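You operate a simulated robot arm through the tools that you are given. There is no shell and no other tool.

You run a simulated two-armed robot. Do the job below in one go: nothing can be reset, and whatever is moved stays where it is left.

## Task
Put one of the valve cores from the pump bench top on top of the empty core. Take the blue buffing block from the pump bench top and leave it in the inside the folding carton. Stack the small carton labelled "couplings" from the side table top on top of the small carton labelled "paddles". Put two of the inserts from the packing bench top on the plywood stand top. Put two of the union nuts from the packing bench top on the hose bench top. Take the ferrule carton on the water bench top and put it away on the stock rack upper shelf. Put the spare float on the end table top. Put the grey file block from the wooden bench top on the square table top and the orange file block on top of the white flat box there. Push the dust cover shut. Do these in any order. Set down upright: valve core, buffing block, insert, ferrule carton, file block.

The check looks at the end state, three seconds after you hand in, the way a careful person would. Anything else that was tipped, shoved, dropped, spilled or broken makes it a failure. Lids that push on must go on centred and level and be pressed home; caps that screw on are set level and turned clockwise until they are tight.

## Robot
Two 7-joint arms with two-finger parallel grippers on one trunk, on a base that drives. Base frame: it is fixed to the floor where the robot stands at the start and does not move with it; the origin is under the middle of the robot, x ahead of it, y to its left, z up. Units: cm, degrees, N and s.
The left shoulder is at the start at [6, 18.9, 115.3], the right one opposite. With the tool pointing down near the work surface each hand reaches from about 10 to 64 cm from the robot's upright axis, wherever it stands, measured 20 degrees to its own side. Places, roughly: buffing block [100, 0, 75]; dust cover [70, 40, 70]; empty core (6x6x11 cm) [80, 180, 80]; end table top [310, -530, 80]; ferrule carton [-150, -100, 75]; file block [75, -625, 75]; flat box [75, -675, 75]; hose bench top [0, 150, 80]; insert [100, 175, 75]; inside the folding carton (21x19 cm) [244, 248, 80]; plywood stand top [-10, 290, 40]; small carton [150, -50, 75]; spare float (4x4x12 cm) [50, -430, 80]; square table top [70, -820, 80]; stock rack upper shelf [520, -870, 120]; union nut [75, 275, 75]; valve core [50, 0, 75]. Payload 3.43 kg a hand.
Tool frame (each hand has its own): the origin (TCP) lies between the finger pads and is the grasp point; the fingertips stand 3 cm ahead of it; z points along the fingers, y is the line along which they close. Largest opening 9.4 cm; finger width 2.8, thickness 1; the body of the gripper, 5 by 9.6 cm, starts 5.5 cm behind the TCP.
Orientation is that of the tool frame in the base frame, as a unit quaternion [w, x, y, z]. With the fingers straight down and closing along the base's y, the tool's x points along the base's -x, its y along +y and its z along -z.

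## Interface
- The arms move only by the tool servo_tool. It takes "left_plan", "right_plan" or both (then of equal length, played together; a hand with none holds still); each is one flat list of numbers, 6 for each row, row after row: the shift along the base's x, y, z in units of 500 mm (1.0 is 500 mm), then the turn, a rotation vector about the base's x, y, z in units of 120 degrees (1.0 is 120 degrees). In form: [dx, dy, dz, wx, wy, wz, dx, dy, dz, wx, wy, wz, ...]. A call has 1 to 20 rows; each row is the pose to reach, as a shift and turn from the pose commanded when the call began. "left_hand" and "right_hand" are, for a hand that has rows, the closure, from 0 (fully open) to 1 (shut), set as the call begins (left out, the last holds). A call with a number of a shift or a turn outside -1 to 1 is refused whole. A row lasts 0.2 s, in which the tool goes at most 5 cm and 8.6 degrees; a call with a longer step from one row to the next is refused whole, and so is a gripper value outside its range. A pose out of reach is approached as far as the arm can. The call stops where the force on the tool passes 40 N (or 10 N more than at its start, if that is more) or the arm is blocked; 0.2 s more then pass. Each finger travels about 15.3 cm/s and halts on what it meets, pressing with about 36 N; the grip force reading is that of the motor and also rises with nothing between the fingers. The clock runs only during rows and for 0.2 s after the last one: add rows that repeat a pose to give the fingers time. It gives the time, the measured TCP pose, the force on the tool (base axes), the opening and the grip force at its end, in the units of the frame above (readings bear some noise), with the torque about the TCP (base axes, N m) and any sound that the robot's microphone picked up.
- Cameras (640 x 400 px; columns grow to the right, rows downward): "scene" is now at [1.72, -0.16, 170.34]; the picture's right is [-0.01, -1.00, 0.00], its down [-0.76, 0.01, -0.65] and it looks along [0.65, -0.00, -0.76] (base axes); focal length 264 px, centre (320, 200). "left" rides on the left gripper at [7.6, -1.4, -10.2] in its tool frame; the picture's right is [0.18, 0.98, 0.00], its down [-0.75, 0.14, -0.64] and it looks along [-0.63, 0.12, 0.77] (tool axes); focal length 243 px, centre (320, 200). "right" rides on the right gripper at [7.6, 1.4, -10.3] in its tool frame; the picture's right is [-0.18, 0.98, 0.00], its down [-0.75, -0.14, -0.64] and it looks along [-0.63, -0.12, 0.77] (tool axes); focal length 243 px, centre (320, 200). There is no depth. A picture from a camera that has moved, and an enlarged one, comes with that camera's place and axes in the base frame and with its lens.
- capture(camera): a new picture of that camera. No time passes.
- lift_body(by): slides the trunk up (or, below 0, down) by that many cm; the arms and the scene camera ride with it, the base frame stays. It gives what a move gives, with no picture.
- steer(legs): drives the robot by 1 to 6 legs, each [ahead, left, turn to the left] in cm, cm and degrees, along the robot's own axes; the way and the turn of a leg run together, so that a leg with both is an arc; at most 150 cm and 180 degrees a leg. The arms and the cameras ride along, it lands a little off, and it stops where it bumps. It gives what a move gives.
- turn_head(pan, tilt): turns the head with the scene camera to pan (to the left, within 86 degrees either way) and tilt (down, from -29 to 69), counted from straight ahead of the robot. It gives what a move gives.
- close_up(camera, box): a new picture of the part [left, top, right, bottom] of that camera's present view, enlarged. No time passes.
- hand_in(): hands the job in; it is judged then, once.

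Nothing tells you exact positions but the pictures and the camera data. Unless the task says otherwise, let go and move clear before handing in.

The tools are called after ">>>" by a JSON object that holds its "api" and its "payload". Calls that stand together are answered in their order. servo_tool: Moves the arms, as the interface text tells. Its arguments: {"type":"object","properties":{"left_plan":{"type":"array","items":{"type":"number"}},"left_hand":{"type":"number"},"right_plan":{"type":"array","items":{"type":"number"}},"right_hand":{"type":"number"}},"required":[]} The other tools are called the same way: lift_body (by) slides the trunk up or down; steer (legs) drives the base; turn_head (pan, tilt) turns the head that bears the scene camera; capture (camera) takes a picture; close_up (camera, box) takes an enlarged picture of a part of a camera's view; hand_in () hands the job in.

At the start:

```text
time_s: 0.0
left_eef_pos: [46.62, 25.69, 103.59]
left_tcp_rot: [0.0, 0.0, 1.0, 0.0]
left_wrist_force: [-0.1, -0.6, -0.3]
left_ft_torque: [0.04, 0.04, 0.0]
left_opening: 9.42
left_grip_force: 0.0
right_eef_pos: [34.11, -7.57, 102.8]
right_tcp_rot: [0.001, 0.001, 1.0, 0.0]
right_wrist_force: [1.0, 0.3, 1.0]
right_ft_torque: [0.0, 0.05, 0.01]
right_opening: 9.38
right_grip_force: 0.1
trunk travel left (down, up): [-82.5, 16.5]
robot x, y, heading: [-0.1, 0.22, -0.2]
head pan, tilt: [-0.4, 49.7]
```

scene: 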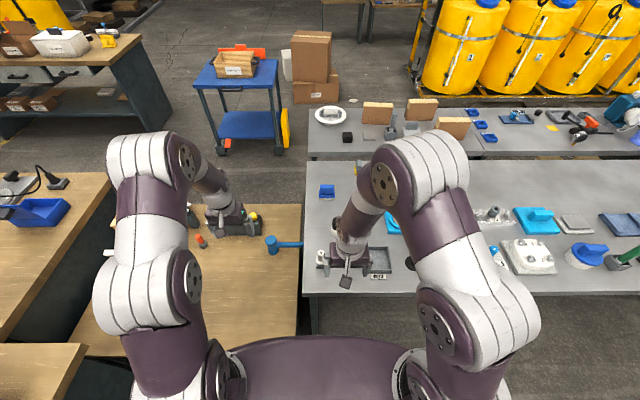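
right: 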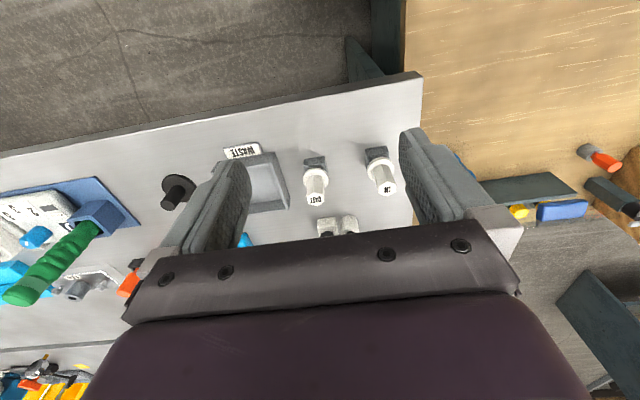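
left: 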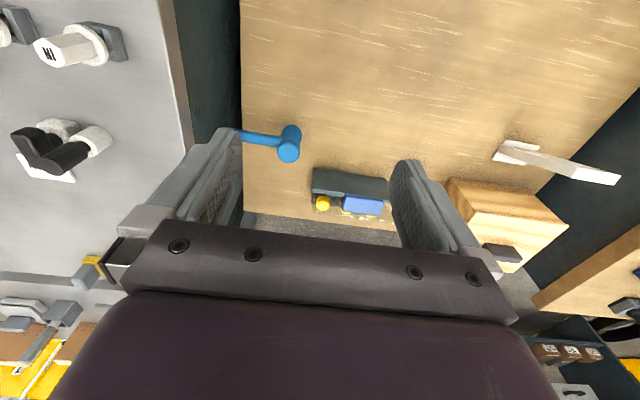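

I see a pump bench ahead and to the right with small valve parts on it, and a wooden bench ahead and to the left. I'll look around with the head before moving anything.

>>> {"api": "close_up", "payload": {"camera": "right", "box": [120, 60, 440, 260]}}

>>> {"api": "close_up", "payload": {"camera": "scene", "box": [300, 80, 640, 300]}}

>>> {"api": "close_up", "payload": {"camera": "left", "box": [230, 80, 640, 320]}}

>>> {"api": "close_up", "payload": {"camera": "scene", "box": [0, 0, 340, 220]}}

```text
2.00 times, centred on (280, 160) of right
camera zoom: at [26.45, -6.13, 113.07], right [0.18, 0.98, 0.0], down [0.75, -0.14, 0.64], along [0.63, -0.12, -0.77], focal length 485 px, centre (400, 280)
```

zoom: 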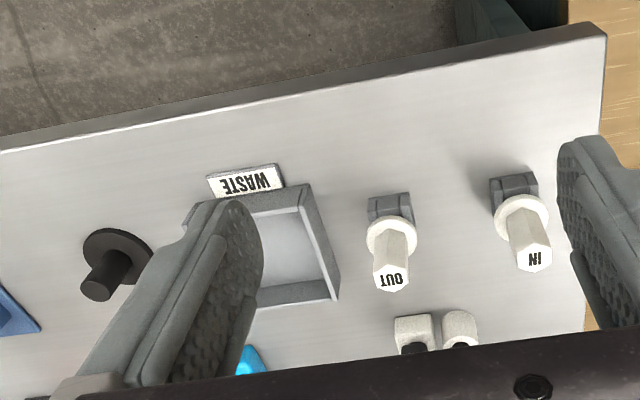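

```text
1.82 times, centred on (470, 190) of scene
camera zoom: at [1.72, -0.16, 170.34], right [-0.01, -1.0, 0.0], down [-0.76, 0.01, -0.65], along [0.65, 0.0, -0.76], focal length 481 px, centre (47, 218)
```

zoom: 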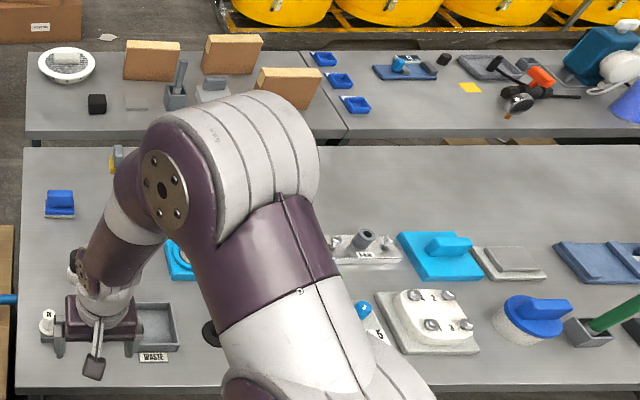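

```text
1.56 times, centred on (435, 200) of left
camera zoom: at [38.83, 24.33, 114.0], right [-0.18, 0.98, 0.0], down [0.75, 0.14, 0.64], along [0.63, 0.12, -0.77], focal length 379 px, centre (140, 200)
```

zoom: 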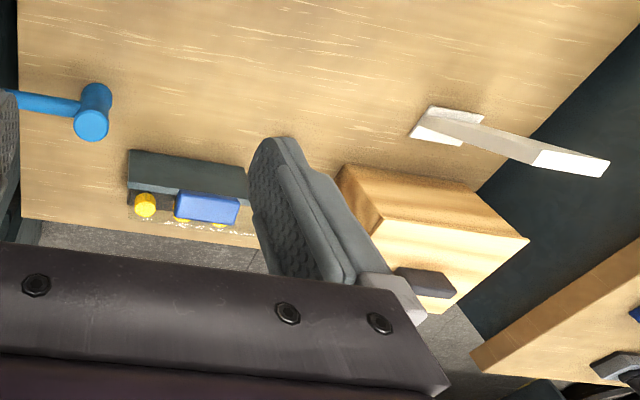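

```text
1.82 times, centred on (170, 110) of scene
camera zoom: at [1.72, -0.16, 170.34], right [-0.01, -1.0, 0.0], down [-0.76, 0.01, -0.65], along [0.65, 0.0, -0.76], focal length 481 px, centre (593, 364)
```

zoom: 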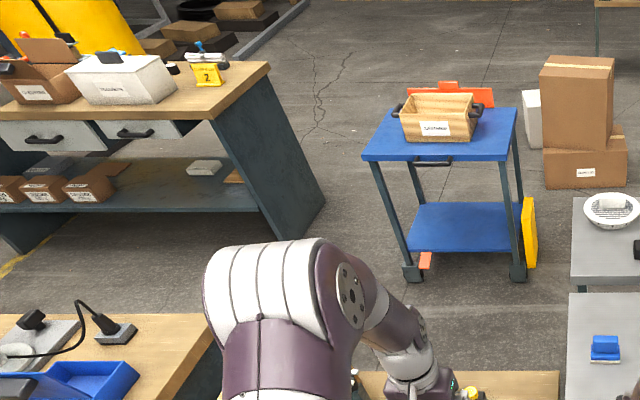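

The arms hide part of the bench, so I'll pan the head round to map the surroundings first.

>>> {"api": "turn_head", "payload": {"pan": 60, "tilt": 30}}

>>> {"api": "capture", "payload": {"camera": "scene"}}

>>> {"api": "turn_head", "payload": {"pan": 86, "tilt": 40}}

>>> {"api": "capture", "payload": {"camera": "scene"}}

>>> {"api": "turn_head", "payload": {"pan": -60, "tilt": 25}}

>>> {"api": "capture", "payload": {"camera": "scene"}}

>>> {"api": "turn_head", "payload": {"pan": -86, "tilt": 25}}

>>> {"api": "capture", "payload": {"camera": "scene"}}

>>> {"api": "turn_head", "payload": {"pan": 0, "tilt": 10}}

>>> {"api": "capture", "payload": {"camera": "scene"}}

```text
time_s: 1.3
left_eef_pos: [46.51, 25.7, 103.71]
left_tcp_rot: [-0.001, 0.0, 1.0, 0.0]
left_wrist_force: [0.3, -0.8, -0.6]
left_ft_torque: [0.0, 0.02, -0.01]
left_opening: 9.37
left_grip_force: 0.1
right_eef_pos: [34.3, -7.44, 102.86]
right_tcp_rot: [0.001, 0.0, 1.0, -0.001]
right_wrist_force: [-0.7, -0.4, 0.2]
right_ft_torque: [-0.03, 0.01, 0.02]
right_opening: 9.43
right_grip_force: 0.0
trunk travel left (down, up): [-82.5, 16.5]
robot x, y, heading: [0.25, 0.0, -0.0]
head pan, tilt: [60.0, 30.0]
```

```text
taken
camera scene: at [-1.48, 7.72, 173.24], right [0.87, -0.5, 0.0], down [-0.25, -0.43, -0.87], along [0.43, 0.75, -0.5], focal length 264 px, centre (320, 200)
```

scene: 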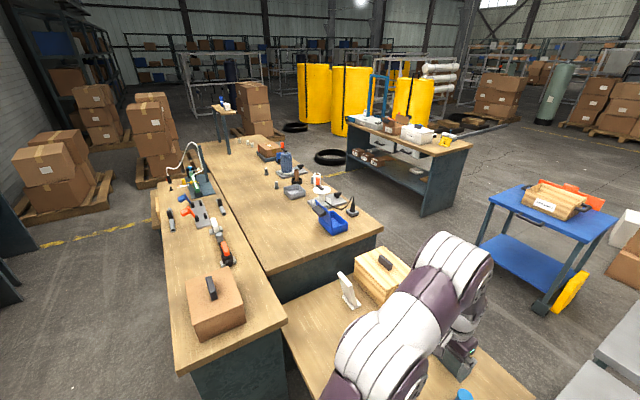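

```text
time_s: 2.2
left_eef_pos: [46.61, 25.82, 103.8]
left_tcp_rot: [0.0, -0.001, 1.0, -0.001]
left_wrist_force: [0.2, 1.0, 0.9]
left_ft_torque: [0.01, -0.03, 0.02]
left_opening: 9.39
left_grip_force: 0.1
right_eef_pos: [34.03, -7.63, 102.82]
right_tcp_rot: [0.0, 0.0, 1.0, 0.001]
right_wrist_force: [0.6, 0.0, 0.2]
right_ft_torque: [0.02, -0.03, -0.01]
right_opening: 9.42
right_grip_force: 0.1
trunk travel left (down, up): [-82.5, 16.5]
robot x, y, heading: [-0.2, -0.09, -0.0]
head pan, tilt: [85.9, 40.0]
```

```text
taken
camera scene: at [-5.4, 8.37, 171.71], right [1.0, -0.07, 0.0], down [-0.05, -0.64, -0.77], along [0.05, 0.76, -0.64], focal length 264 px, centre (320, 200)
```

scene: 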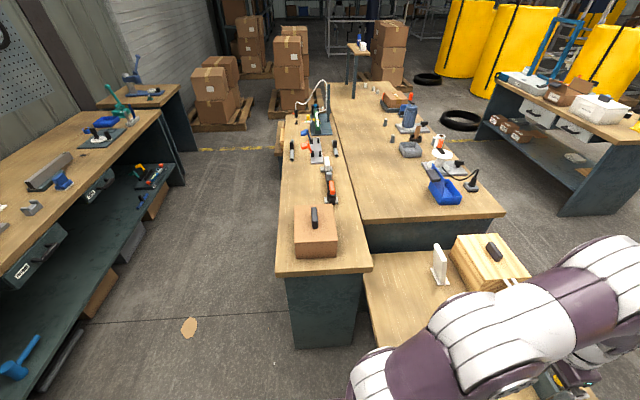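

```text
time_s: 4.5
left_eef_pos: [46.6, 25.69, 103.71]
left_tcp_rot: [0.0, 0.0, 1.0, 0.0]
left_wrist_force: [0.3, 0.9, -0.6]
left_ft_torque: [0.01, 0.01, -0.02]
left_opening: 9.41
left_grip_force: 0.1
right_eef_pos: [34.0, -7.62, 102.87]
right_tcp_rot: [0.0, 0.0, 1.0, 0.0]
right_wrist_force: [0.6, 0.8, -0.9]
right_ft_torque: [-0.01, 0.0, 0.01]
right_opening: 9.39
right_grip_force: 0.0
trunk travel left (down, up): [-82.5, 16.5]
robot x, y, heading: [0.11, -0.0, -0.0]
head pan, tilt: [-60.0, 25.0]
```

```text
taken
camera scene: at [-1.4, -8.08, 174.04], right [-0.87, -0.5, 0.0], down [-0.21, 0.37, -0.91], along [0.45, -0.78, -0.42], focal length 264 px, centre (320, 200)
```

scene: 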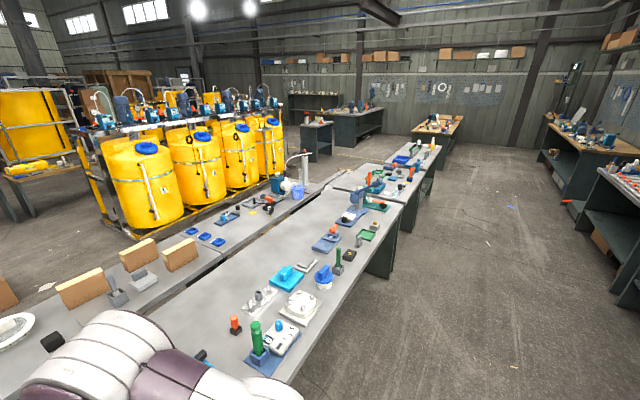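

```text
time_s: 5.4
left_eef_pos: [46.64, 25.76, 103.77]
left_tcp_rot: [0.0, -0.001, 1.0, 0.0]
left_wrist_force: [-0.7, -0.4, -0.1]
left_ft_torque: [0.05, 0.01, 0.0]
left_opening: 9.42
left_grip_force: 0.1
right_eef_pos: [34.2, -7.57, 102.91]
right_tcp_rot: [0.0, 0.0, 1.0, 0.0]
right_wrist_force: [-0.7, 0.2, 0.2]
right_ft_torque: [0.02, -0.02, 0.0]
right_opening: 9.4
right_grip_force: 0.0
trunk travel left (down, up): [-82.5, 16.5]
robot x, y, heading: [0.23, -0.03, -0.1]
head pan, tilt: [-85.9, 25.0]
```

```text
taken
camera scene: at [-5.35, -9.29, 174.04], right [-1.0, -0.07, 0.0], down [-0.03, 0.42, -0.91], along [0.06, -0.9, -0.42], focal length 264 px, centre (320, 200)
```

scene: 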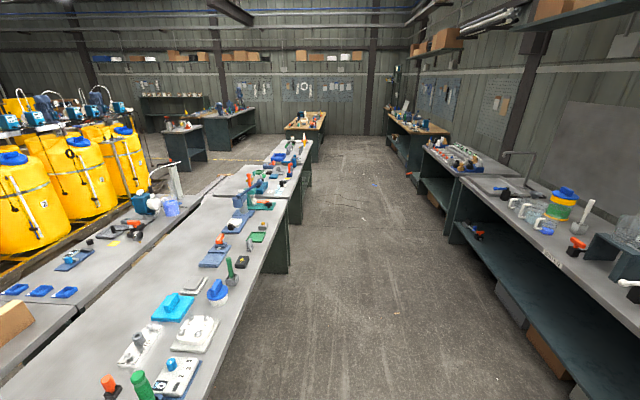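

```text
time_s: 7.0
left_eef_pos: [46.56, 25.83, 103.63]
left_tcp_rot: [0.001, 0.0, 1.0, 0.0]
left_wrist_force: [0.2, 0.2, 0.1]
left_ft_torque: [0.0, 0.04, 0.02]
left_opening: 9.41
left_grip_force: 0.1
right_eef_pos: [34.06, -7.49, 102.92]
right_tcp_rot: [0.0, -0.001, 1.0, -0.001]
right_wrist_force: [-0.5, -0.1, 0.9]
right_ft_torque: [-0.01, 0.0, -0.04]
right_opening: 9.42
right_grip_force: 0.1
trunk travel left (down, up): [-82.5, 16.5]
robot x, y, heading: [0.12, -0.06, 0.1]
head pan, tilt: [0.0, 10.0]
```

```text
taken
camera scene: at [3.29, -0.11, 176.48], right [0.0, -1.0, 0.0], down [-0.17, 0.0, -0.98], along [0.98, 0.0, -0.17], focal length 264 px, centre (320, 200)
```

scene: 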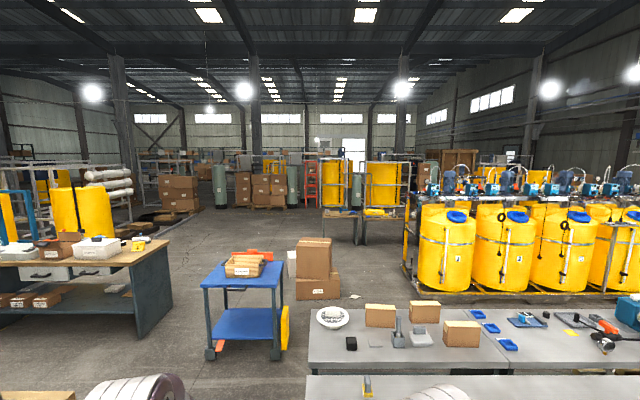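

I want a clear view of the near part of the pump bench. I'll swing the right hand to the right and the left hand to the left, both up high.

>>> {"api": "servo_tool", "payload": {"right_plan": [0, -0.1, 0.1, 0, 0, 0, 0, -0.2, 0.16, 0, 0, 0, 0, -0.3, 0.2, 0, 0, 0, 0, -0.4, 0.2, 0, 0, 0, 0, -0.5, 0.2, 0, 0, 0, -0.05, -0.58, 0.2, 0, 0, 0], "left_plan": [0, 0.1, 0.1, 0, 0, 0, 0, 0.2, 0.16, 0, 0, 0, 0, 0.3, 0.2, 0, 0, 0, -0.05, 0.38, 0.2, 0, 0, 0, -0.1, 0.42, 0.2, 0, 0, 0, -0.15, 0.44, 0.2, 0, 0, 0]}}

>>> {"api": "turn_head", "payload": {"pan": 0, "tilt": 50}}

>>> {"api": "capture", "payload": {"camera": "scene"}}

```text
refused: row 1 steps farther than a row can; nothing moved
```

```text
time_s: 8.1
left_eef_pos: [46.6, 25.75, 103.77]
left_tcp_rot: [0.0, 0.0, 1.0, 0.001]
left_wrist_force: [-0.1, -0.7, -1.0]
left_ft_torque: [0.02, 0.0, 0.01]
left_opening: 9.36
left_grip_force: 0.0
right_eef_pos: [34.12, -7.48, 102.89]
right_tcp_rot: [0.0, 0.0, 1.0, 0.0]
right_wrist_force: [-0.8, 1.0, 1.3]
right_ft_torque: [-0.01, 0.01, -0.01]
right_opening: 9.4
right_grip_force: 0.1
trunk travel left (down, up): [-82.5, 16.5]
robot x, y, heading: [0.17, -0.05, 0.3]
head pan, tilt: [0.0, 50.0]
```

```text
taken
camera scene: at [1.69, -0.1, 170.3], right [0.0, -1.0, 0.0], down [-0.77, 0.0, -0.64], along [0.64, 0.0, -0.77], focal length 264 px, centre (320, 200)
```

scene: 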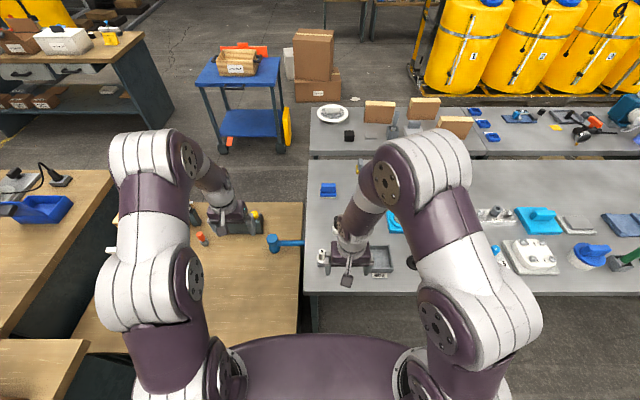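

The step was too long for one row. I'll use shorter rows.

>>> {"api": "servo_tool", "payload": {"right_plan": [0, -0.06, 0.06, 0, 0, 0, 0, -0.12, 0.12, 0, 0, 0, 0, -0.21, 0.12, 0, 0, 0, 0, -0.3, 0.12, 0, 0, 0, 0, -0.39, 0.12, 0, 0, 0, 0, -0.48, 0.12, 0, 0, 0, 0, -0.55, 0.12, 0, 0, 0], "left_plan": [0, 0.06, 0.06, 0, 0, 0, 0, 0.12, 0.12, 0, 0, 0, -0.05, 0.19, 0.12, 0, 0, 0, -0.1, 0.26, 0.12, 0, 0, 0, -0.14, 0.32, 0.12, 0, 0, 0, -0.18, 0.38, 0.12, 0, 0, 0, -0.22, 0.44, 0.12, 0, 0, 0]}}

>>> {"api": "capture", "payload": {"camera": "scene"}}

>>> {"api": "capture", "payload": {"camera": "right"}}

>>> {"api": "capture", "payload": {"camera": "left"}}

```text
time_s: 9.7
left_eef_pos: [35.38, 47.62, 109.59]
left_tcp_rot: [0.0, 0.0, 1.0, 0.001]
left_wrist_force: [0.0, 0.3, -0.1]
left_ft_torque: [-0.01, -0.02, 0.01]
left_opening: 9.38
left_grip_force: 0.1
right_eef_pos: [33.98, -35.12, 108.93]
right_tcp_rot: [0.0, -0.001, 1.0, 0.0]
right_wrist_force: [-0.3, 0.0, 0.2]
right_ft_torque: [0.01, -0.03, 0.02]
right_opening: 9.4
right_grip_force: 0.1
trunk travel left (down, up): [-82.5, 16.5]
robot x, y, heading: [0.27, -0.09, -0.1]
head pan, tilt: [0.0, 50.0]
```

```text
taken
camera scene: at [1.57, -0.1, 170.3], right [0.0, -1.0, 0.0], down [-0.77, 0.0, -0.64], along [0.64, 0.0, -0.77], focal length 264 px, centre (320, 200)
```

scene: 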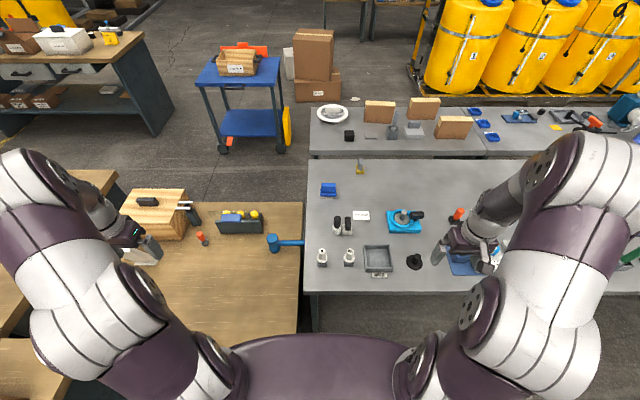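

```text
taken
camera right: at [26.4, -33.77, 119.04], right [0.18, 0.98, 0.0], down [0.75, -0.14, 0.64], along [0.63, -0.12, -0.77], focal length 243 px, centre (320, 200)
```

right: 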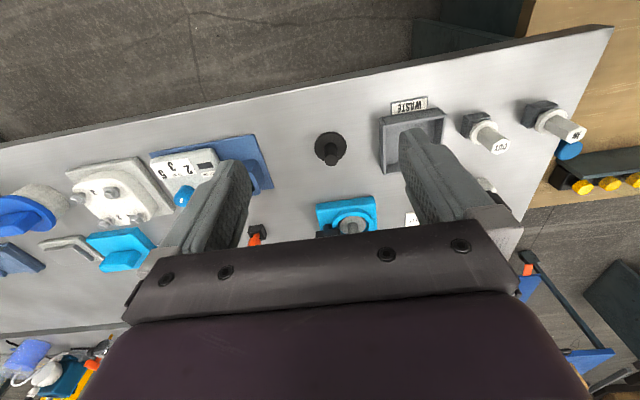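

```text
taken
camera left: at [27.56, 46.25, 119.86], right [-0.18, 0.98, 0.0], down [0.75, 0.14, 0.64], along [0.63, 0.12, -0.77], focal length 243 px, centre (320, 200)
```

left: 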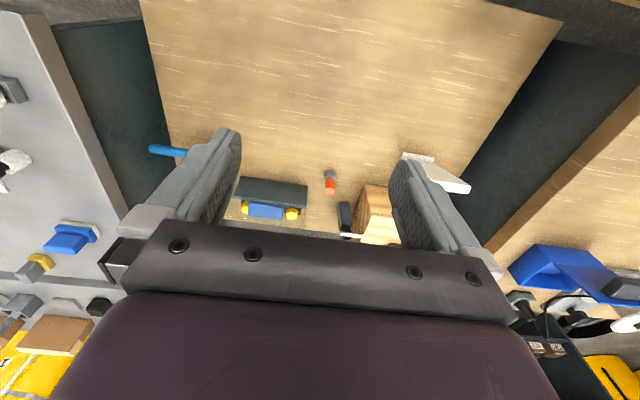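

>>> {"api": "close_up", "payload": {"camera": "scene", "box": [300, 150, 460, 310]}}

>>> {"api": "close_up", "payload": {"camera": "scene", "box": [300, 80, 500, 200]}}

>>> {"api": "close_up", "payload": {"camera": "scene", "box": [70, 170, 310, 320]}}

```text
2.50 times, centred on (380, 230) of scene
camera zoom: at [1.57, -0.1, 170.3], right [0.0, -1.0, 0.0], down [-0.77, 0.0, -0.64], along [0.64, 0.0, -0.77], focal length 661 px, centre (170, 125)
```

zoom: 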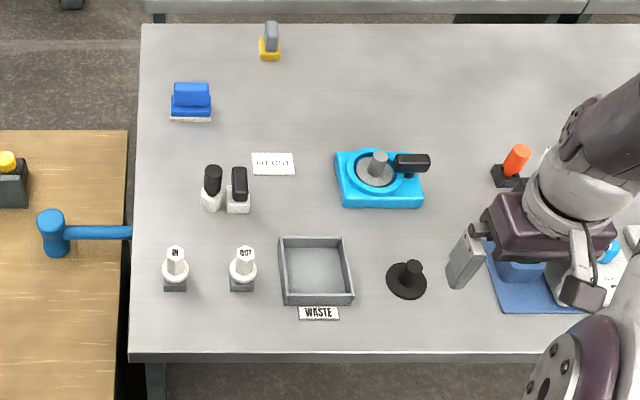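

```text
3.20 times, centred on (400, 140) of scene
camera zoom: at [1.57, -0.1, 170.3], right [0.0, -1.0, 0.0], down [-0.77, 0.0, -0.64], along [0.64, 0.0, -0.77], focal length 846 px, centre (64, 392)
```

zoom: 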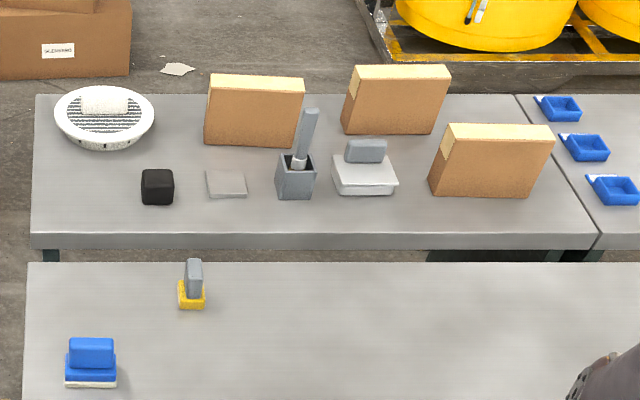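

```text
2.67 times, centred on (190, 245) of scene
camera zoom: at [1.57, -0.1, 170.3], right [0.0, -1.0, 0.0], down [-0.77, 0.0, -0.64], along [0.64, 0.0, -0.77], focal length 705 px, centre (667, 80)
```

zoom: 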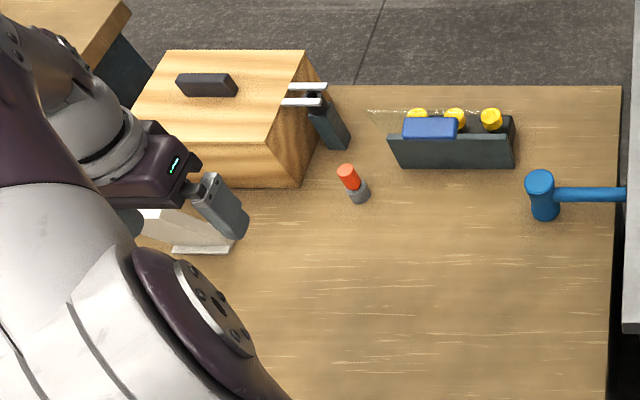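

The IN and OUT pieces sit at about [50, 0], so they are the valve cores. The buttoned box at [70, 37] seems to carry the dust cover, and I'll zoom in on it.

>>> {"api": "close_up", "payload": {"camera": "scene", "box": [195, 195, 275, 245]}}

>>> {"api": "close_up", "payload": {"camera": "left", "box": [220, 160, 400, 260]}}

>>> {"api": "close_up", "payload": {"camera": "scene", "box": [315, 175, 375, 275]}}

```text
8.00 times, centred on (235, 220) of scene
camera zoom: at [1.57, -0.1, 170.3], right [0.0, -1.0, 0.0], down [-0.77, 0.0, -0.64], along [0.64, 0.0, -0.77], focal length 2116 px, centre (1000, 40)
```

zoom: 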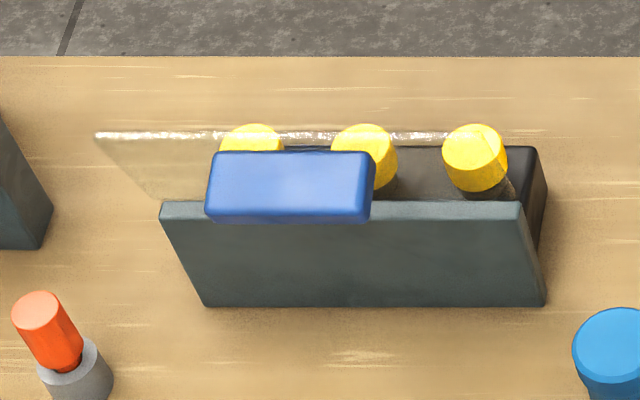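

```text
3.56 times, centred on (310, 210) of left
camera zoom: at [27.56, 46.25, 119.86], right [-0.18, 0.98, 0.0], down [0.75, 0.14, 0.64], along [0.63, 0.12, -0.77], focal length 863 px, centre (356, 164)
```

zoom: 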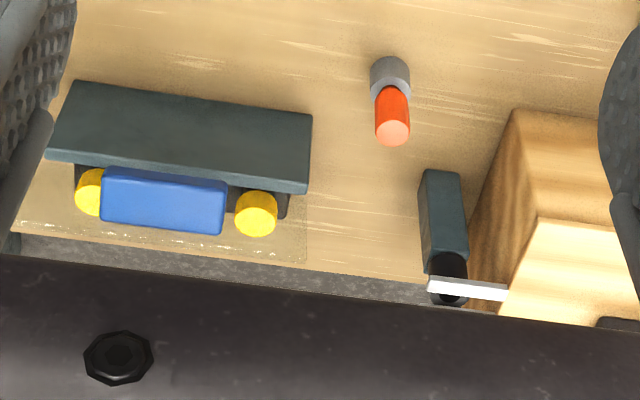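

```text
4.00 times, centred on (345, 225) of scene
camera zoom: at [1.57, -0.1, 170.3], right [0.0, -1.0, 0.0], down [-0.77, 0.0, -0.64], along [0.64, 0.0, -0.77], focal length 1058 px, centre (220, 100)
```

zoom: 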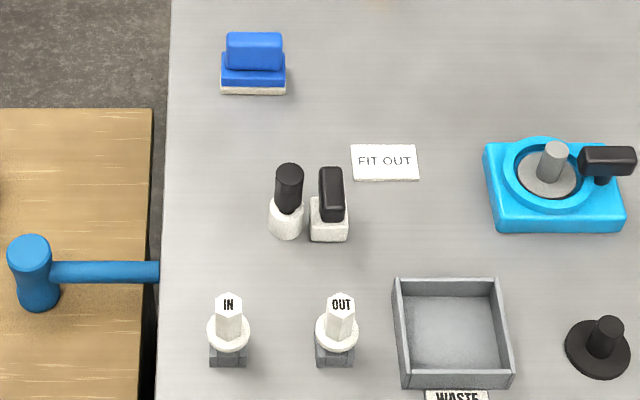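

The dust cover is a clear flap standing upright on the back panel, with a blue handle at about [72, 40, 72]. To shut it I push it forward and then down. Next I'll check how much room the base has below the bench edges.

>>> {"api": "turn_head", "payload": {"pan": 0, "tilt": 69}}

>>> {"api": "capture", "payload": {"camera": "scene"}}

>>> {"api": "turn_head", "payload": {"pan": -80, "tilt": 60}}

>>> {"api": "capture", "payload": {"camera": "scene"}}

>>> {"api": "turn_head", "payload": {"pan": 80, "tilt": 60}}

>>> {"api": "capture", "payload": {"camera": "scene"}}

```text
time_s: 10.5
left_eef_pos: [35.43, 47.6, 109.61]
left_tcp_rot: [0.0, -0.001, 1.0, 0.0]
left_wrist_force: [0.9, -0.4, -0.8]
left_ft_torque: [0.04, 0.02, 0.02]
left_opening: 9.42
left_grip_force: 0.2
right_eef_pos: [34.16, -35.01, 108.91]
right_tcp_rot: [0.0, -0.001, 1.0, 0.0]
right_wrist_force: [-1.1, 0.4, -0.7]
right_ft_torque: [-0.02, -0.01, 0.01]
right_opening: 9.44
right_grip_force: 0.1
trunk travel left (down, up): [-82.5, 16.5]
robot x, y, heading: [0.0, -0.35, -0.2]
head pan, tilt: [0.0, 68.8]
```

```text
taken
camera scene: at [-0.39, -0.11, 168.1], right [0.0, -1.0, 0.0], down [-0.93, 0.0, -0.36], along [0.36, 0.0, -0.93], focal length 264 px, centre (320, 200)
```

scene: 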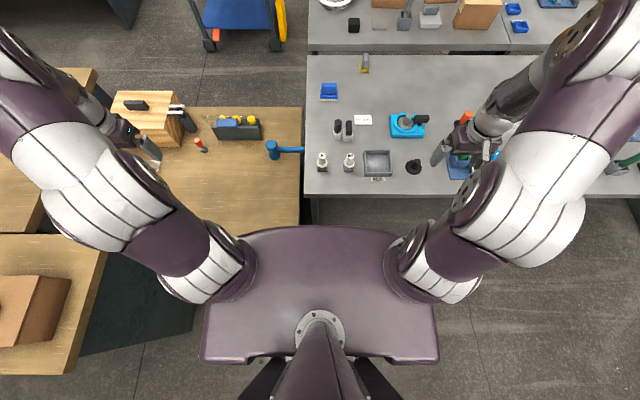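

```text
time_s: 12.0
left_eef_pos: [35.28, 47.66, 109.41]
left_tcp_rot: [0.0, 0.0, 1.0, 0.0]
left_wrist_force: [-0.2, 0.3, 0.1]
left_ft_torque: [0.0, -0.01, 0.02]
left_opening: 9.39
left_grip_force: 0.0
right_eef_pos: [34.16, -35.02, 108.79]
right_tcp_rot: [0.0, 0.0, 1.0, 0.0]
right_wrist_force: [-0.4, 0.4, -0.4]
right_ft_torque: [-0.01, -0.02, -0.02]
right_opening: 9.38
right_grip_force: 0.1
trunk travel left (down, up): [-82.5, 16.5]
robot x, y, heading: [-0.24, -0.2, 0.2]
head pan, tilt: [-80.0, 60.0]
```

```text
taken
camera scene: at [-4.85, -6.67, 169.04], right [-0.98, -0.17, 0.0], down [-0.15, 0.85, -0.5], along [0.09, -0.49, -0.87], focal length 264 px, centre (320, 200)
```

scene: 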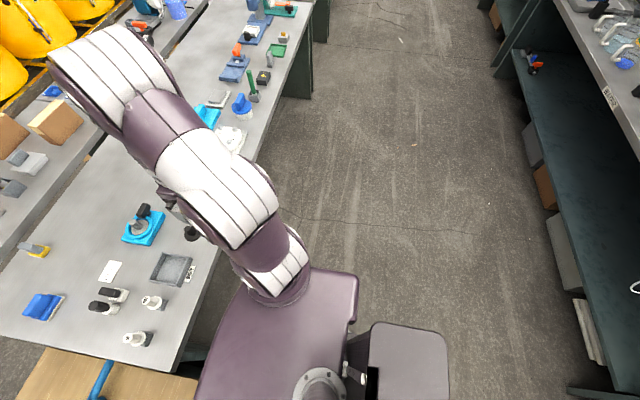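

```text
time_s: 14.5
left_eef_pos: [35.38, 47.61, 109.56]
left_tcp_rot: [0.001, 0.0, 1.0, 0.0]
left_wrist_force: [-0.5, -0.2, -0.9]
left_ft_torque: [0.01, 0.0, 0.02]
left_opening: 9.45
left_grip_force: 0.1
right_eef_pos: [34.15, -35.06, 108.85]
right_tcp_rot: [0.0, -0.001, 1.0, 0.0]
right_wrist_force: [0.4, -0.1, 0.2]
right_ft_torque: [-0.03, 0.01, -0.01]
right_opening: 9.38
right_grip_force: 0.0
trunk travel left (down, up): [-82.5, 16.5]
robot x, y, heading: [0.09, 0.32, -0.0]
head pan, tilt: [80.0, 60.0]
```

```text
taken
camera scene: at [-4.86, 6.46, 169.04], right [0.98, -0.17, 0.0], down [-0.15, -0.85, -0.5], along [0.09, 0.49, -0.87], focal length 264 px, centre (320, 200)
```

scene: 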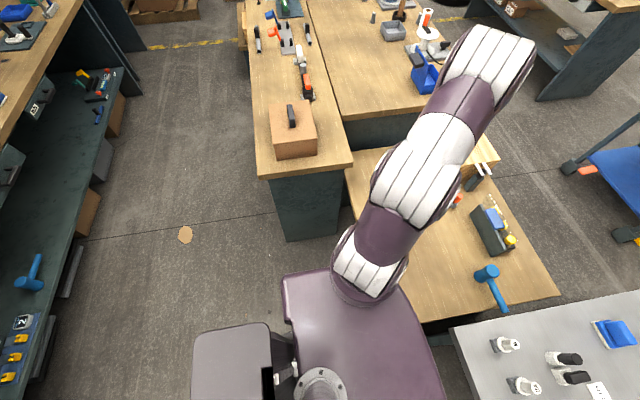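

To judge how close the base can get to the benches, I'll turn the right wrist so its camera looks back at my own base and the bench legs.

>>> {"api": "servo_tool", "payload": {"right_plan": [-0.03, -0.03, -0.03, 0, 0, 0.07, -0.06, -0.06, -0.06, 0, 0, 0.14, -0.09, -0.09, -0.09, 0, 0, 0.21, -0.12, -0.12, -0.12, 0, 0, 0.28, -0.15, -0.15, -0.15, 0, 0, 0.35, -0.18, -0.18, -0.18, 0, 0, 0.42, -0.2, -0.2, -0.2, 0, 0, 0.49, -0.2, -0.2, -0.2, 0, 0, 0.56, -0.2, -0.2, -0.2, 0, 0, 0.63, -0.2, -0.2, -0.2, 0, 0, 0.7, -0.2, -0.2, -0.2, 0, 0, 0.77, -0.2, -0.2, -0.2, 0, 0, 0.84, -0.2, -0.2, -0.2, 0, 0, 0.91, -0.2, -0.2, -0.2, 0, 0, 0.98]}}

>>> {"api": "capture", "payload": {"camera": "right"}}

```text
time_s: 17.5
left_eef_pos: [35.38, 47.65, 109.4]
left_tcp_rot: [0.001, 0.0, 1.0, 0.001]
left_wrist_force: [-1.0, -0.7, -0.2]
left_ft_torque: [0.03, 0.02, 0.01]
left_opening: 9.41
left_grip_force: 0.2
right_eef_pos: [24.01, -44.96, 98.84]
right_tcp_rot: [0.001, 0.856, -0.518, 0.0]
right_wrist_force: [0.5, 0.3, -0.5]
right_ft_torque: [0.0, 0.0, 0.01]
right_opening: 9.39
right_grip_force: 0.0
trunk travel left (down, up): [-82.5, 16.5]
robot x, y, heading: [0.35, 0.0, 0.1]
head pan, tilt: [80.0, 60.0]
```

```text
taken
camera right: at [26.34, -52.43, 109.12], right [-0.96, -0.29, 0.0], down [-0.22, 0.73, 0.64], along [-0.19, 0.61, -0.77], focal length 243 px, centre (320, 200)
```

right: 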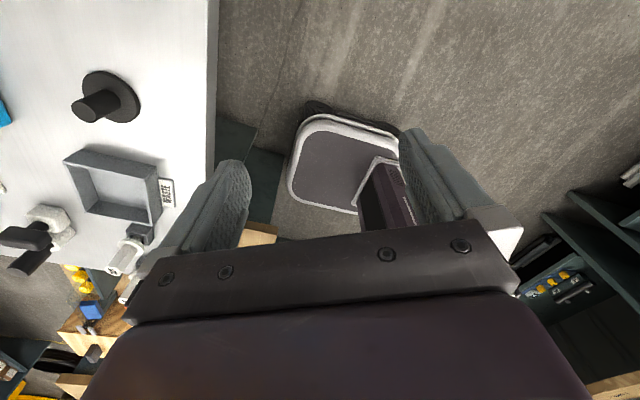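

The base is a low rounded square reaching about 25 cm ahead of the axis. I'll restore the wrist and back off a little so I can see under the benches.

>>> {"api": "servo_tool", "payload": {"right_plan": [0, 0, 0.03, 0, 0, -0.07, 0, 0, 0.06, 0, 0, -0.14, 0, 0, 0.09, 0, 0, -0.21, 0, 0, 0.12, 0, 0, -0.28, 0, 0, 0.15, 0, 0, -0.35, 0, 0, 0.18, 0, 0, -0.42, 0, 0, 0.2, 0, 0, -0.49, 0, 0, 0.2, 0, 0, -0.56, 0, 0, 0.2, 0, 0, -0.63, 0, 0, 0.2, 0, 0, -0.7, 0, 0, 0.2, 0, 0, -0.77, 0, 0, 0.2, 0, 0, -0.84, 0, 0, 0.2, 0, 0, -0.91, 0, 0, 0.2, 0, 0, -0.98]}}

>>> {"api": "steer", "payload": {"legs": [[-55, 0, 0]]}}

>>> {"api": "turn_head", "payload": {"pan": 0, "tilt": 40}}

>>> {"api": "capture", "payload": {"camera": "scene"}}

>>> {"api": "turn_head", "payload": {"pan": -40, "tilt": 35}}

>>> {"api": "capture", "payload": {"camera": "scene"}}

>>> {"api": "turn_head", "payload": {"pan": 40, "tilt": 35}}

>>> {"api": "capture", "payload": {"camera": "scene"}}

```text
time_s: 20.5
left_eef_pos: [35.3, 47.7, 109.6]
left_tcp_rot: [0.0, 0.0, 1.0, 0.0]
left_wrist_force: [-0.3, -0.1, 1.0]
left_ft_torque: [-0.01, 0.02, 0.07]
left_opening: 9.39
left_grip_force: 0.1
right_eef_pos: [24.15, -45.04, 108.78]
right_tcp_rot: [0.001, 0.002, 1.0, 0.001]
right_wrist_force: [0.3, 0.2, 0.5]
right_ft_torque: [-0.01, 0.0, 0.0]
right_opening: 9.4
right_grip_force: 0.0
trunk travel left (down, up): [-82.5, 16.5]
robot x, y, heading: [0.04, -0.13, -0.0]
head pan, tilt: [80.0, 60.0]
```

```text
time_s: 23.7
left_eef_pos: [-19.94, 47.54, 109.55]
left_tcp_rot: [0.0, 0.004, 1.0, 0.0]
left_wrist_force: [0.1, -0.7, 0.1]
left_ft_torque: [0.02, -0.04, -0.01]
left_opening: 9.4
left_grip_force: 0.1
right_eef_pos: [-31.97, -44.93, 108.94]
right_tcp_rot: [0.0, 0.004, 1.0, 0.001]
right_wrist_force: [-0.4, 0.0, 0.7]
right_ft_torque: [0.01, -0.01, 0.01]
right_opening: 9.37
right_grip_force: 0.0
trunk travel left (down, up): [-82.5, 16.5]
robot x, y, heading: [-55.45, 0.48, -0.6]
head pan, tilt: [80.0, 60.0]
```

```text
time_s: 25.2
left_eef_pos: [-19.8, 47.54, 109.5]
left_tcp_rot: [0.0, 0.004, 1.0, 0.0]
left_wrist_force: [0.6, 0.1, -0.5]
left_ft_torque: [0.01, 0.04, 0.03]
left_opening: 9.39
left_grip_force: 0.2
right_eef_pos: [-32.17, -44.84, 108.92]
right_tcp_rot: [0.0, 0.005, 1.0, 0.0]
right_wrist_force: [-0.6, -0.3, 0.8]
right_ft_torque: [0.0, 0.02, -0.02]
right_opening: 9.36
right_grip_force: 0.1
trunk travel left (down, up): [-82.5, 16.5]
robot x, y, heading: [-55.45, 0.16, -0.3]
head pan, tilt: [0.0, 40.0]
```

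```text
taken
camera scene: at [-53.26, 0.14, 171.71], right [-0.01, -1.0, 0.0], down [-0.64, 0.01, -0.77], along [0.77, -0.01, -0.64], focal length 264 px, centre (320, 200)
```

scene: 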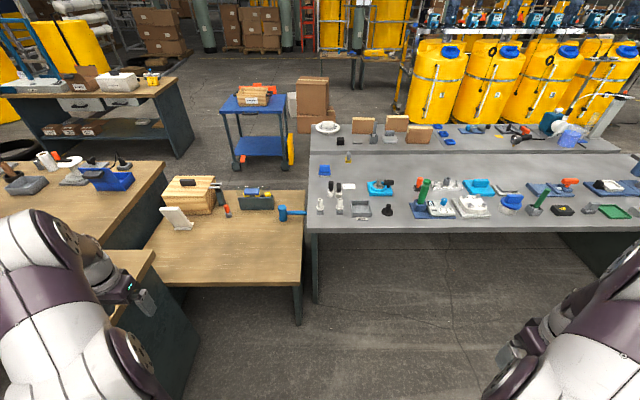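

```text
time_s: 26.3
left_eef_pos: [-19.92, 47.45, 109.6]
left_tcp_rot: [0.0, 0.004, 1.0, 0.0]
left_wrist_force: [0.2, -0.4, 0.5]
left_ft_torque: [-0.02, 0.0, 0.04]
left_opening: 9.4
left_grip_force: 0.0
right_eef_pos: [-32.11, -44.95, 108.9]
right_tcp_rot: [0.0, 0.005, 1.0, 0.0]
right_wrist_force: [-0.1, 0.2, 0.0]
right_ft_torque: [0.02, -0.06, -0.01]
right_opening: 9.4
right_grip_force: 0.0
trunk travel left (down, up): [-82.5, 16.5]
robot x, y, heading: [-55.43, 0.1, -0.4]
head pan, tilt: [-40.0, 35.0]
```

```text
taken
camera scene: at [-55.07, -5.51, 172.47], right [-0.65, -0.76, 0.0], down [-0.44, 0.37, -0.82], along [0.62, -0.53, -0.57], focal length 264 px, centre (320, 200)
```

scene: 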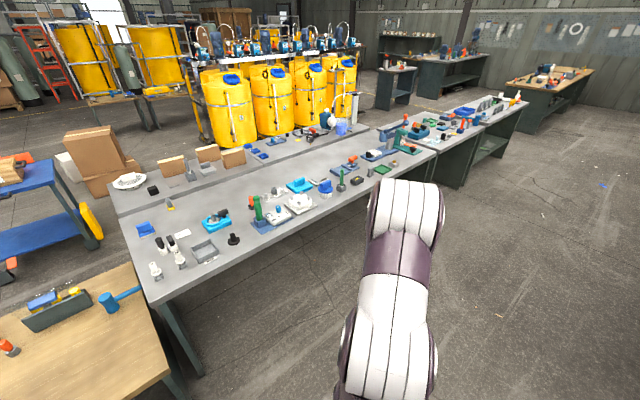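

```text
time_s: 27.8
left_eef_pos: [-19.85, 47.49, 109.48]
left_tcp_rot: [0.0, 0.004, 1.0, 0.0]
left_wrist_force: [0.1, 0.1, -0.3]
left_ft_torque: [-0.01, -0.02, -0.03]
left_opening: 9.39
left_grip_force: 0.0
right_eef_pos: [-32.1, -44.95, 108.78]
right_tcp_rot: [0.0, 0.004, 1.0, 0.0]
right_wrist_force: [0.3, 0.9, 1.3]
right_ft_torque: [0.02, -0.01, -0.01]
right_opening: 9.36
right_grip_force: 0.2
trunk travel left (down, up): [-82.5, 16.5]
robot x, y, heading: [-56.01, 0.27, -0.5]
head pan, tilt: [40.0, 35.0]
```

```text
taken
camera scene: at [-54.97, 5.8, 172.47], right [0.63, -0.77, 0.0], down [-0.44, -0.36, -0.82], along [0.63, 0.52, -0.57], focal length 264 px, centre (320, 200)
```

scene: 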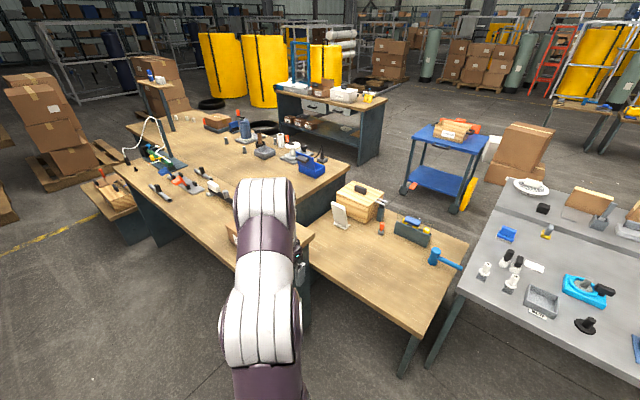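

The floor under both benches is open between the legs, so the base can slip underneath. I'll do the dust cover first: tuck the left arm, shift left and move up to it.

>>> {"api": "servo_tool", "payload": {"left_plan": [0, -0.09, 0, 0, 0, 0, 0, -0.18, 0, 0, 0, 0, 0, -0.27, 0, 0, 0, 0, 0, -0.36, 0.05, 0, 0, 0, 0, -0.44, 0.1, 0, 0, 0], "right_plan": [0, 0.09, 0, 0, 0, 0, 0, 0.18, 0, 0, 0, 0, 0, 0.27, 0, 0, 0, 0, 0, 0.36, 0.05, 0, 0, 0, 0, 0.4, 0.1, 0, 0, 0]}}

>>> {"api": "steer", "payload": {"legs": [[0, 41, 0]]}}

>>> {"api": "turn_head", "payload": {"pan": 0, "tilt": 45}}

>>> {"api": "capture", "payload": {"camera": "scene"}}

```text
refused: row 4 steps farther than a row can; nothing moved
```

```text
time_s: 30.4
left_eef_pos: [-19.74, 88.65, 109.6]
left_tcp_rot: [0.0, 0.003, 1.0, 0.001]
left_wrist_force: [0.1, -1.2, 0.3]
left_ft_torque: [0.05, 0.02, -0.01]
left_opening: 9.36
left_grip_force: 0.0
right_eef_pos: [-31.6, -3.91, 108.86]
right_tcp_rot: [0.0, 0.003, 1.0, 0.0]
right_wrist_force: [0.6, -0.4, -1.0]
right_ft_torque: [-0.01, 0.0, 0.0]
right_opening: 9.41
right_grip_force: 0.1
trunk travel left (down, up): [-82.5, 16.5]
robot x, y, heading: [-55.6, 41.18, -0.2]
head pan, tilt: [40.0, 35.0]
```

```text
time_s: 31.4
left_eef_pos: [-19.67, 88.63, 109.56]
left_tcp_rot: [0.0, 0.003, 1.0, 0.0]
left_wrist_force: [0.2, -0.4, 0.0]
left_ft_torque: [-0.01, 0.02, 0.0]
left_opening: 9.4
left_grip_force: 0.1
right_eef_pos: [-31.64, -3.85, 108.79]
right_tcp_rot: [0.0, 0.003, 1.0, 0.0]
right_wrist_force: [0.5, -0.3, -1.5]
right_ft_torque: [-0.02, 0.01, 0.04]
right_opening: 9.41
right_grip_force: 0.1
trunk travel left (down, up): [-82.5, 16.5]
robot x, y, heading: [-55.55, 41.16, -0.4]
head pan, tilt: [0.0, 45.0]
```

```text
taken
camera scene: at [-53.33, 41.1, 170.99], right [0.0, -1.0, 0.0], down [-0.71, 0.0, -0.71], along [0.71, 0.0, -0.71], focal length 264 px, centre (320, 200)
```

scene: 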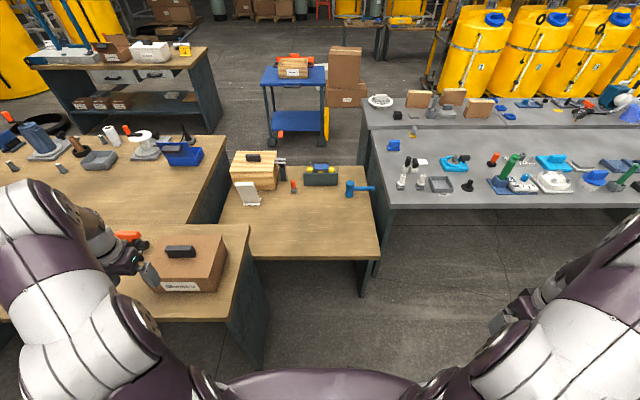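

The move in one row was too big, so the arms have not moved yet. I'll tuck the left hand now, then drive forward in front of the cover.

>>> {"api": "servo_tool", "payload": {"left_plan": [0, 0, 0.08, 0, 0, 0, 0, -0.09, 0.1, 0, 0, 0, 0, -0.18, 0.1, 0, 0, 0, 0, -0.27, 0.1, 0, 0, 0, 0, -0.36, 0.1, 0, 0, 0, 0, -0.44, 0.1, 0, 0, 0], "right_plan": [0, 0, 0.08, 0, 0, 0, 0, 0, 0.1, 0, 0, 0, 0, 0.09, 0.1, 0, 0, 0, 0, 0.18, 0.1, 0, 0, 0, 0, 0.27, 0.1, 0, 0, 0, 0, 0.33, 0.1, 0, 0, 0]}}

>>> {"api": "steer", "payload": {"legs": [[45, 0, 0]]}}

>>> {"api": "turn_head", "payload": {"pan": 0, "tilt": 60}}

>>> {"api": "capture", "payload": {"camera": "scene"}}

>>> {"api": "capture", "payload": {"camera": "left"}}

```text
time_s: 32.8
left_eef_pos: [-19.56, 66.61, 114.42]
left_tcp_rot: [0.001, 0.003, 1.0, -0.001]
left_wrist_force: [0.2, 0.1, 1.2]
left_ft_torque: [-0.03, 0.02, -0.01]
left_opening: 9.4
left_grip_force: 0.0
right_eef_pos: [-31.43, 12.77, 113.87]
right_tcp_rot: [0.0, 0.003, 1.0, 0.0]
right_wrist_force: [-0.9, -0.5, 0.4]
right_ft_torque: [0.03, 0.0, 0.01]
right_opening: 9.39
right_grip_force: 0.1
trunk travel left (down, up): [-82.5, 16.5]
robot x, y, heading: [-55.72, 41.21, -0.3]
head pan, tilt: [0.0, 45.0]
```

```text
time_s: 35.5
left_eef_pos: [25.4, 65.71, 114.4]
left_tcp_rot: [0.0, 0.008, 1.0, 0.0]
left_wrist_force: [-0.8, 0.6, -0.4]
left_ft_torque: [0.01, 0.01, -0.01]
left_opening: 9.37
left_grip_force: 0.0
right_eef_pos: [12.92, 11.99, 114.14]
right_tcp_rot: [0.0, 0.008, 1.0, 0.0]
right_wrist_force: [0.4, 0.2, -0.4]
right_ft_torque: [0.02, -0.03, -0.03]
right_opening: 9.38
right_grip_force: 0.0
trunk travel left (down, up): [-82.5, 16.5]
robot x, y, heading: [-10.54, 40.84, -1.1]
head pan, tilt: [0.0, 45.0]
```

```text
time_s: 36.3
left_eef_pos: [25.4, 65.75, 114.39]
left_tcp_rot: [-0.001, 0.008, 1.0, 0.0]
left_wrist_force: [0.4, -0.1, -1.0]
left_ft_torque: [0.0, 0.02, 0.0]
left_opening: 9.39
left_grip_force: 0.0
right_eef_pos: [13.02, 11.99, 113.89]
right_tcp_rot: [0.0, 0.007, 1.0, 0.0]
right_wrist_force: [0.8, 0.6, 0.1]
right_ft_torque: [0.01, 0.02, -0.01]
right_opening: 9.39
right_grip_force: 0.0
trunk travel left (down, up): [-82.5, 16.5]
robot x, y, heading: [-11.27, 40.61, -0.7]
head pan, tilt: [0.0, 60.0]
```

```text
taken
camera scene: at [-10.04, 40.64, 169.04], right [-0.02, -1.0, 0.0], down [-0.87, 0.01, -0.5], along [0.5, -0.01, -0.87], focal length 264 px, centre (320, 200)
```

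scene: 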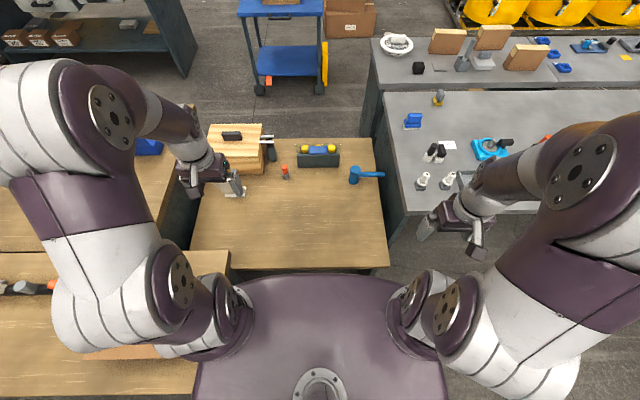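

```text
taken
camera left: at [17.7, 64.43, 124.72], right [-0.17, 0.99, 0.0], down [0.76, 0.13, 0.64], along [0.63, 0.11, -0.77], focal length 243 px, centre (320, 200)
```

left: 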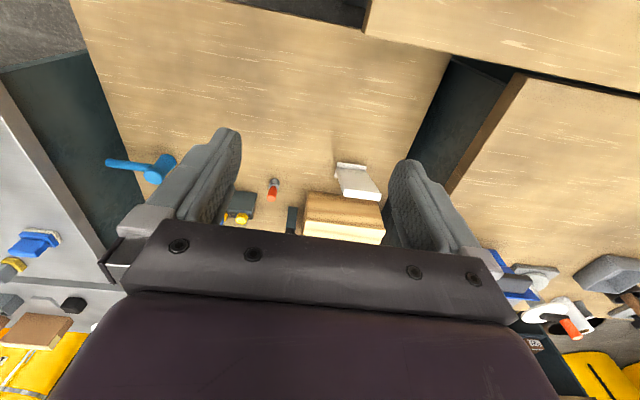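

The base is clear of the legs, so I'll creep forward under the low bench.

>>> {"api": "steer", "payload": {"legs": [[22, 0, 0.5]]}}

>>> {"api": "servo_tool", "payload": {"left_plan": [0, -0.08, 0, 0, 0, 0, 0, -0.16, 0, 0, 0, 0, 0, -0.24, 0, 0, 0, 0, 0, -0.32, 0, 0, 0, 0, 0, -0.4, 0, 0, 0, 0, 0, -0.48, 0, 0, 0, 0], "left_hand": 1}}

>>> {"api": "capture", "payload": {"camera": "left"}}

>>> {"api": "capture", "payload": {"camera": "scene"}}

```text
time_s: 38.0
left_eef_pos: [46.62, 66.08, 114.49]
left_tcp_rot: [0.001, 0.002, 1.0, 0.0]
left_wrist_force: [-0.3, -0.8, 0.0]
left_ft_torque: [-0.03, 0.03, 0.01]
left_opening: 9.42
left_grip_force: 0.1
right_eef_pos: [34.83, 12.11, 113.98]
right_tcp_rot: [-0.001, 0.001, 1.0, 0.001]
right_wrist_force: [0.0, 0.0, -0.8]
right_ft_torque: [-0.02, 0.03, -0.01]
right_opening: 9.4
right_grip_force: 0.1
trunk travel left (down, up): [-82.5, 16.5]
robot x, y, heading: [10.51, 40.86, -0.4]
head pan, tilt: [0.0, 60.0]
```

```text
time_s: 39.4
left_eef_pos: [46.75, 41.83, 114.44]
left_tcp_rot: [0.0, 0.002, 1.0, 0.002]
left_wrist_force: [0.1, -0.6, 0.1]
left_ft_torque: [0.01, -0.01, 0.05]
left_opening: 0.01
left_grip_force: 32.5
right_eef_pos: [34.96, 11.93, 113.92]
right_tcp_rot: [0.001, 0.002, 1.0, 0.001]
right_wrist_force: [0.9, -0.2, 0.3]
right_ft_torque: [0.02, -0.01, 0.05]
right_opening: 9.4
right_grip_force: 0.1
trunk travel left (down, up): [-82.5, 16.5]
robot x, y, heading: [10.51, 40.43, -0.2]
head pan, tilt: [0.0, 60.0]
```

```text
taken
camera left: at [38.91, 40.33, 124.61], right [-0.18, 0.98, 0.0], down [0.75, 0.14, 0.64], along [0.63, 0.12, -0.77], focal length 243 px, centre (320, 200)
```

left: 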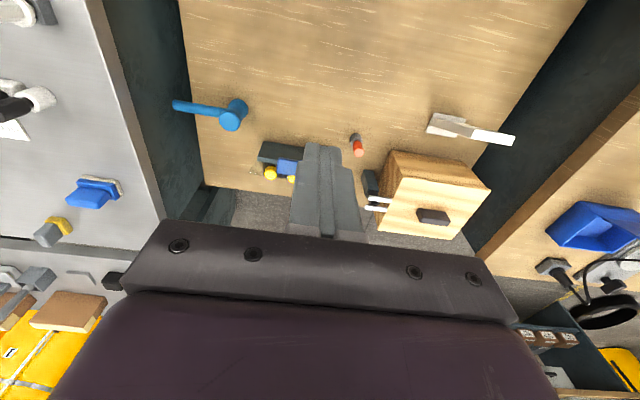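

```text
taken
camera scene: at [11.5, 40.29, 169.04], right [0.0, -1.0, 0.0], down [-0.87, 0.0, -0.5], along [0.5, 0.0, -0.87], focal length 264 px, centre (320, 200)
```

scene: 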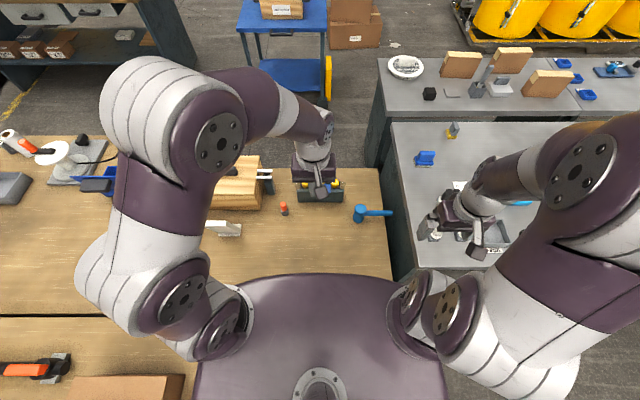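

The gripper is closed and lined up with the cover's handle. I'll move in and lower for a closer look.

>>> {"api": "servo_tool", "payload": {"left_plan": [0.05, 0, -0.08, 0, 0, 0, 0.1, 0, -0.16, 0, 0, 0, 0.15, 0, -0.24, 0, 0, 0, 0.2, 0, -0.32, 0, 0, 0, 0.24, 0, -0.4, 0, 0, 0]}}

>>> {"api": "capture", "payload": {"camera": "left"}}

>>> {"api": "close_up", "payload": {"camera": "scene", "box": [200, 140, 400, 265]}}

```text
time_s: 40.6
left_eef_pos: [58.89, 41.77, 94.25]
left_tcp_rot: [0.0, 0.002, 1.0, 0.001]
left_wrist_force: [-0.2, 0.0, -0.5]
left_ft_torque: [0.01, 0.02, 0.01]
left_opening: 0.01
left_grip_force: 32.4
right_eef_pos: [35.09, 12.09, 113.84]
right_tcp_rot: [-0.001, 0.002, 1.0, 0.0]
right_wrist_force: [0.7, 0.5, 0.2]
right_ft_torque: [0.0, 0.03, 0.0]
right_opening: 9.42
right_grip_force: 0.0
trunk travel left (down, up): [-82.5, 16.5]
robot x, y, heading: [11.08, 40.84, -0.1]
head pan, tilt: [0.0, 60.0]
```

```text
taken
camera left: at [51.1, 40.4, 104.59], right [-0.18, 0.98, 0.0], down [0.75, 0.14, 0.64], along [0.63, 0.12, -0.77], focal length 243 px, centre (320, 200)
```

left: 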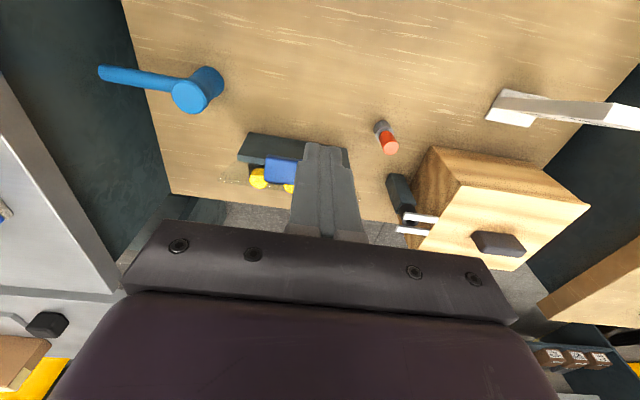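

```text
3.20 times, centred on (300, 202) of scene
camera zoom: at [11.64, 40.44, 169.04], right [0.0, -1.0, 0.0], down [-0.87, 0.0, -0.5], along [0.5, 0.0, -0.87], focal length 846 px, centre (384, 192)
```

zoom: 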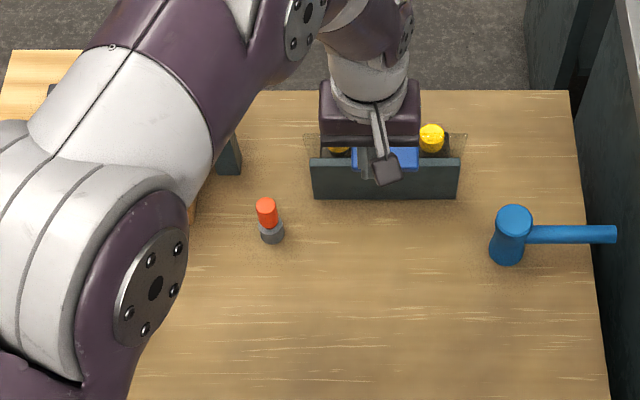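

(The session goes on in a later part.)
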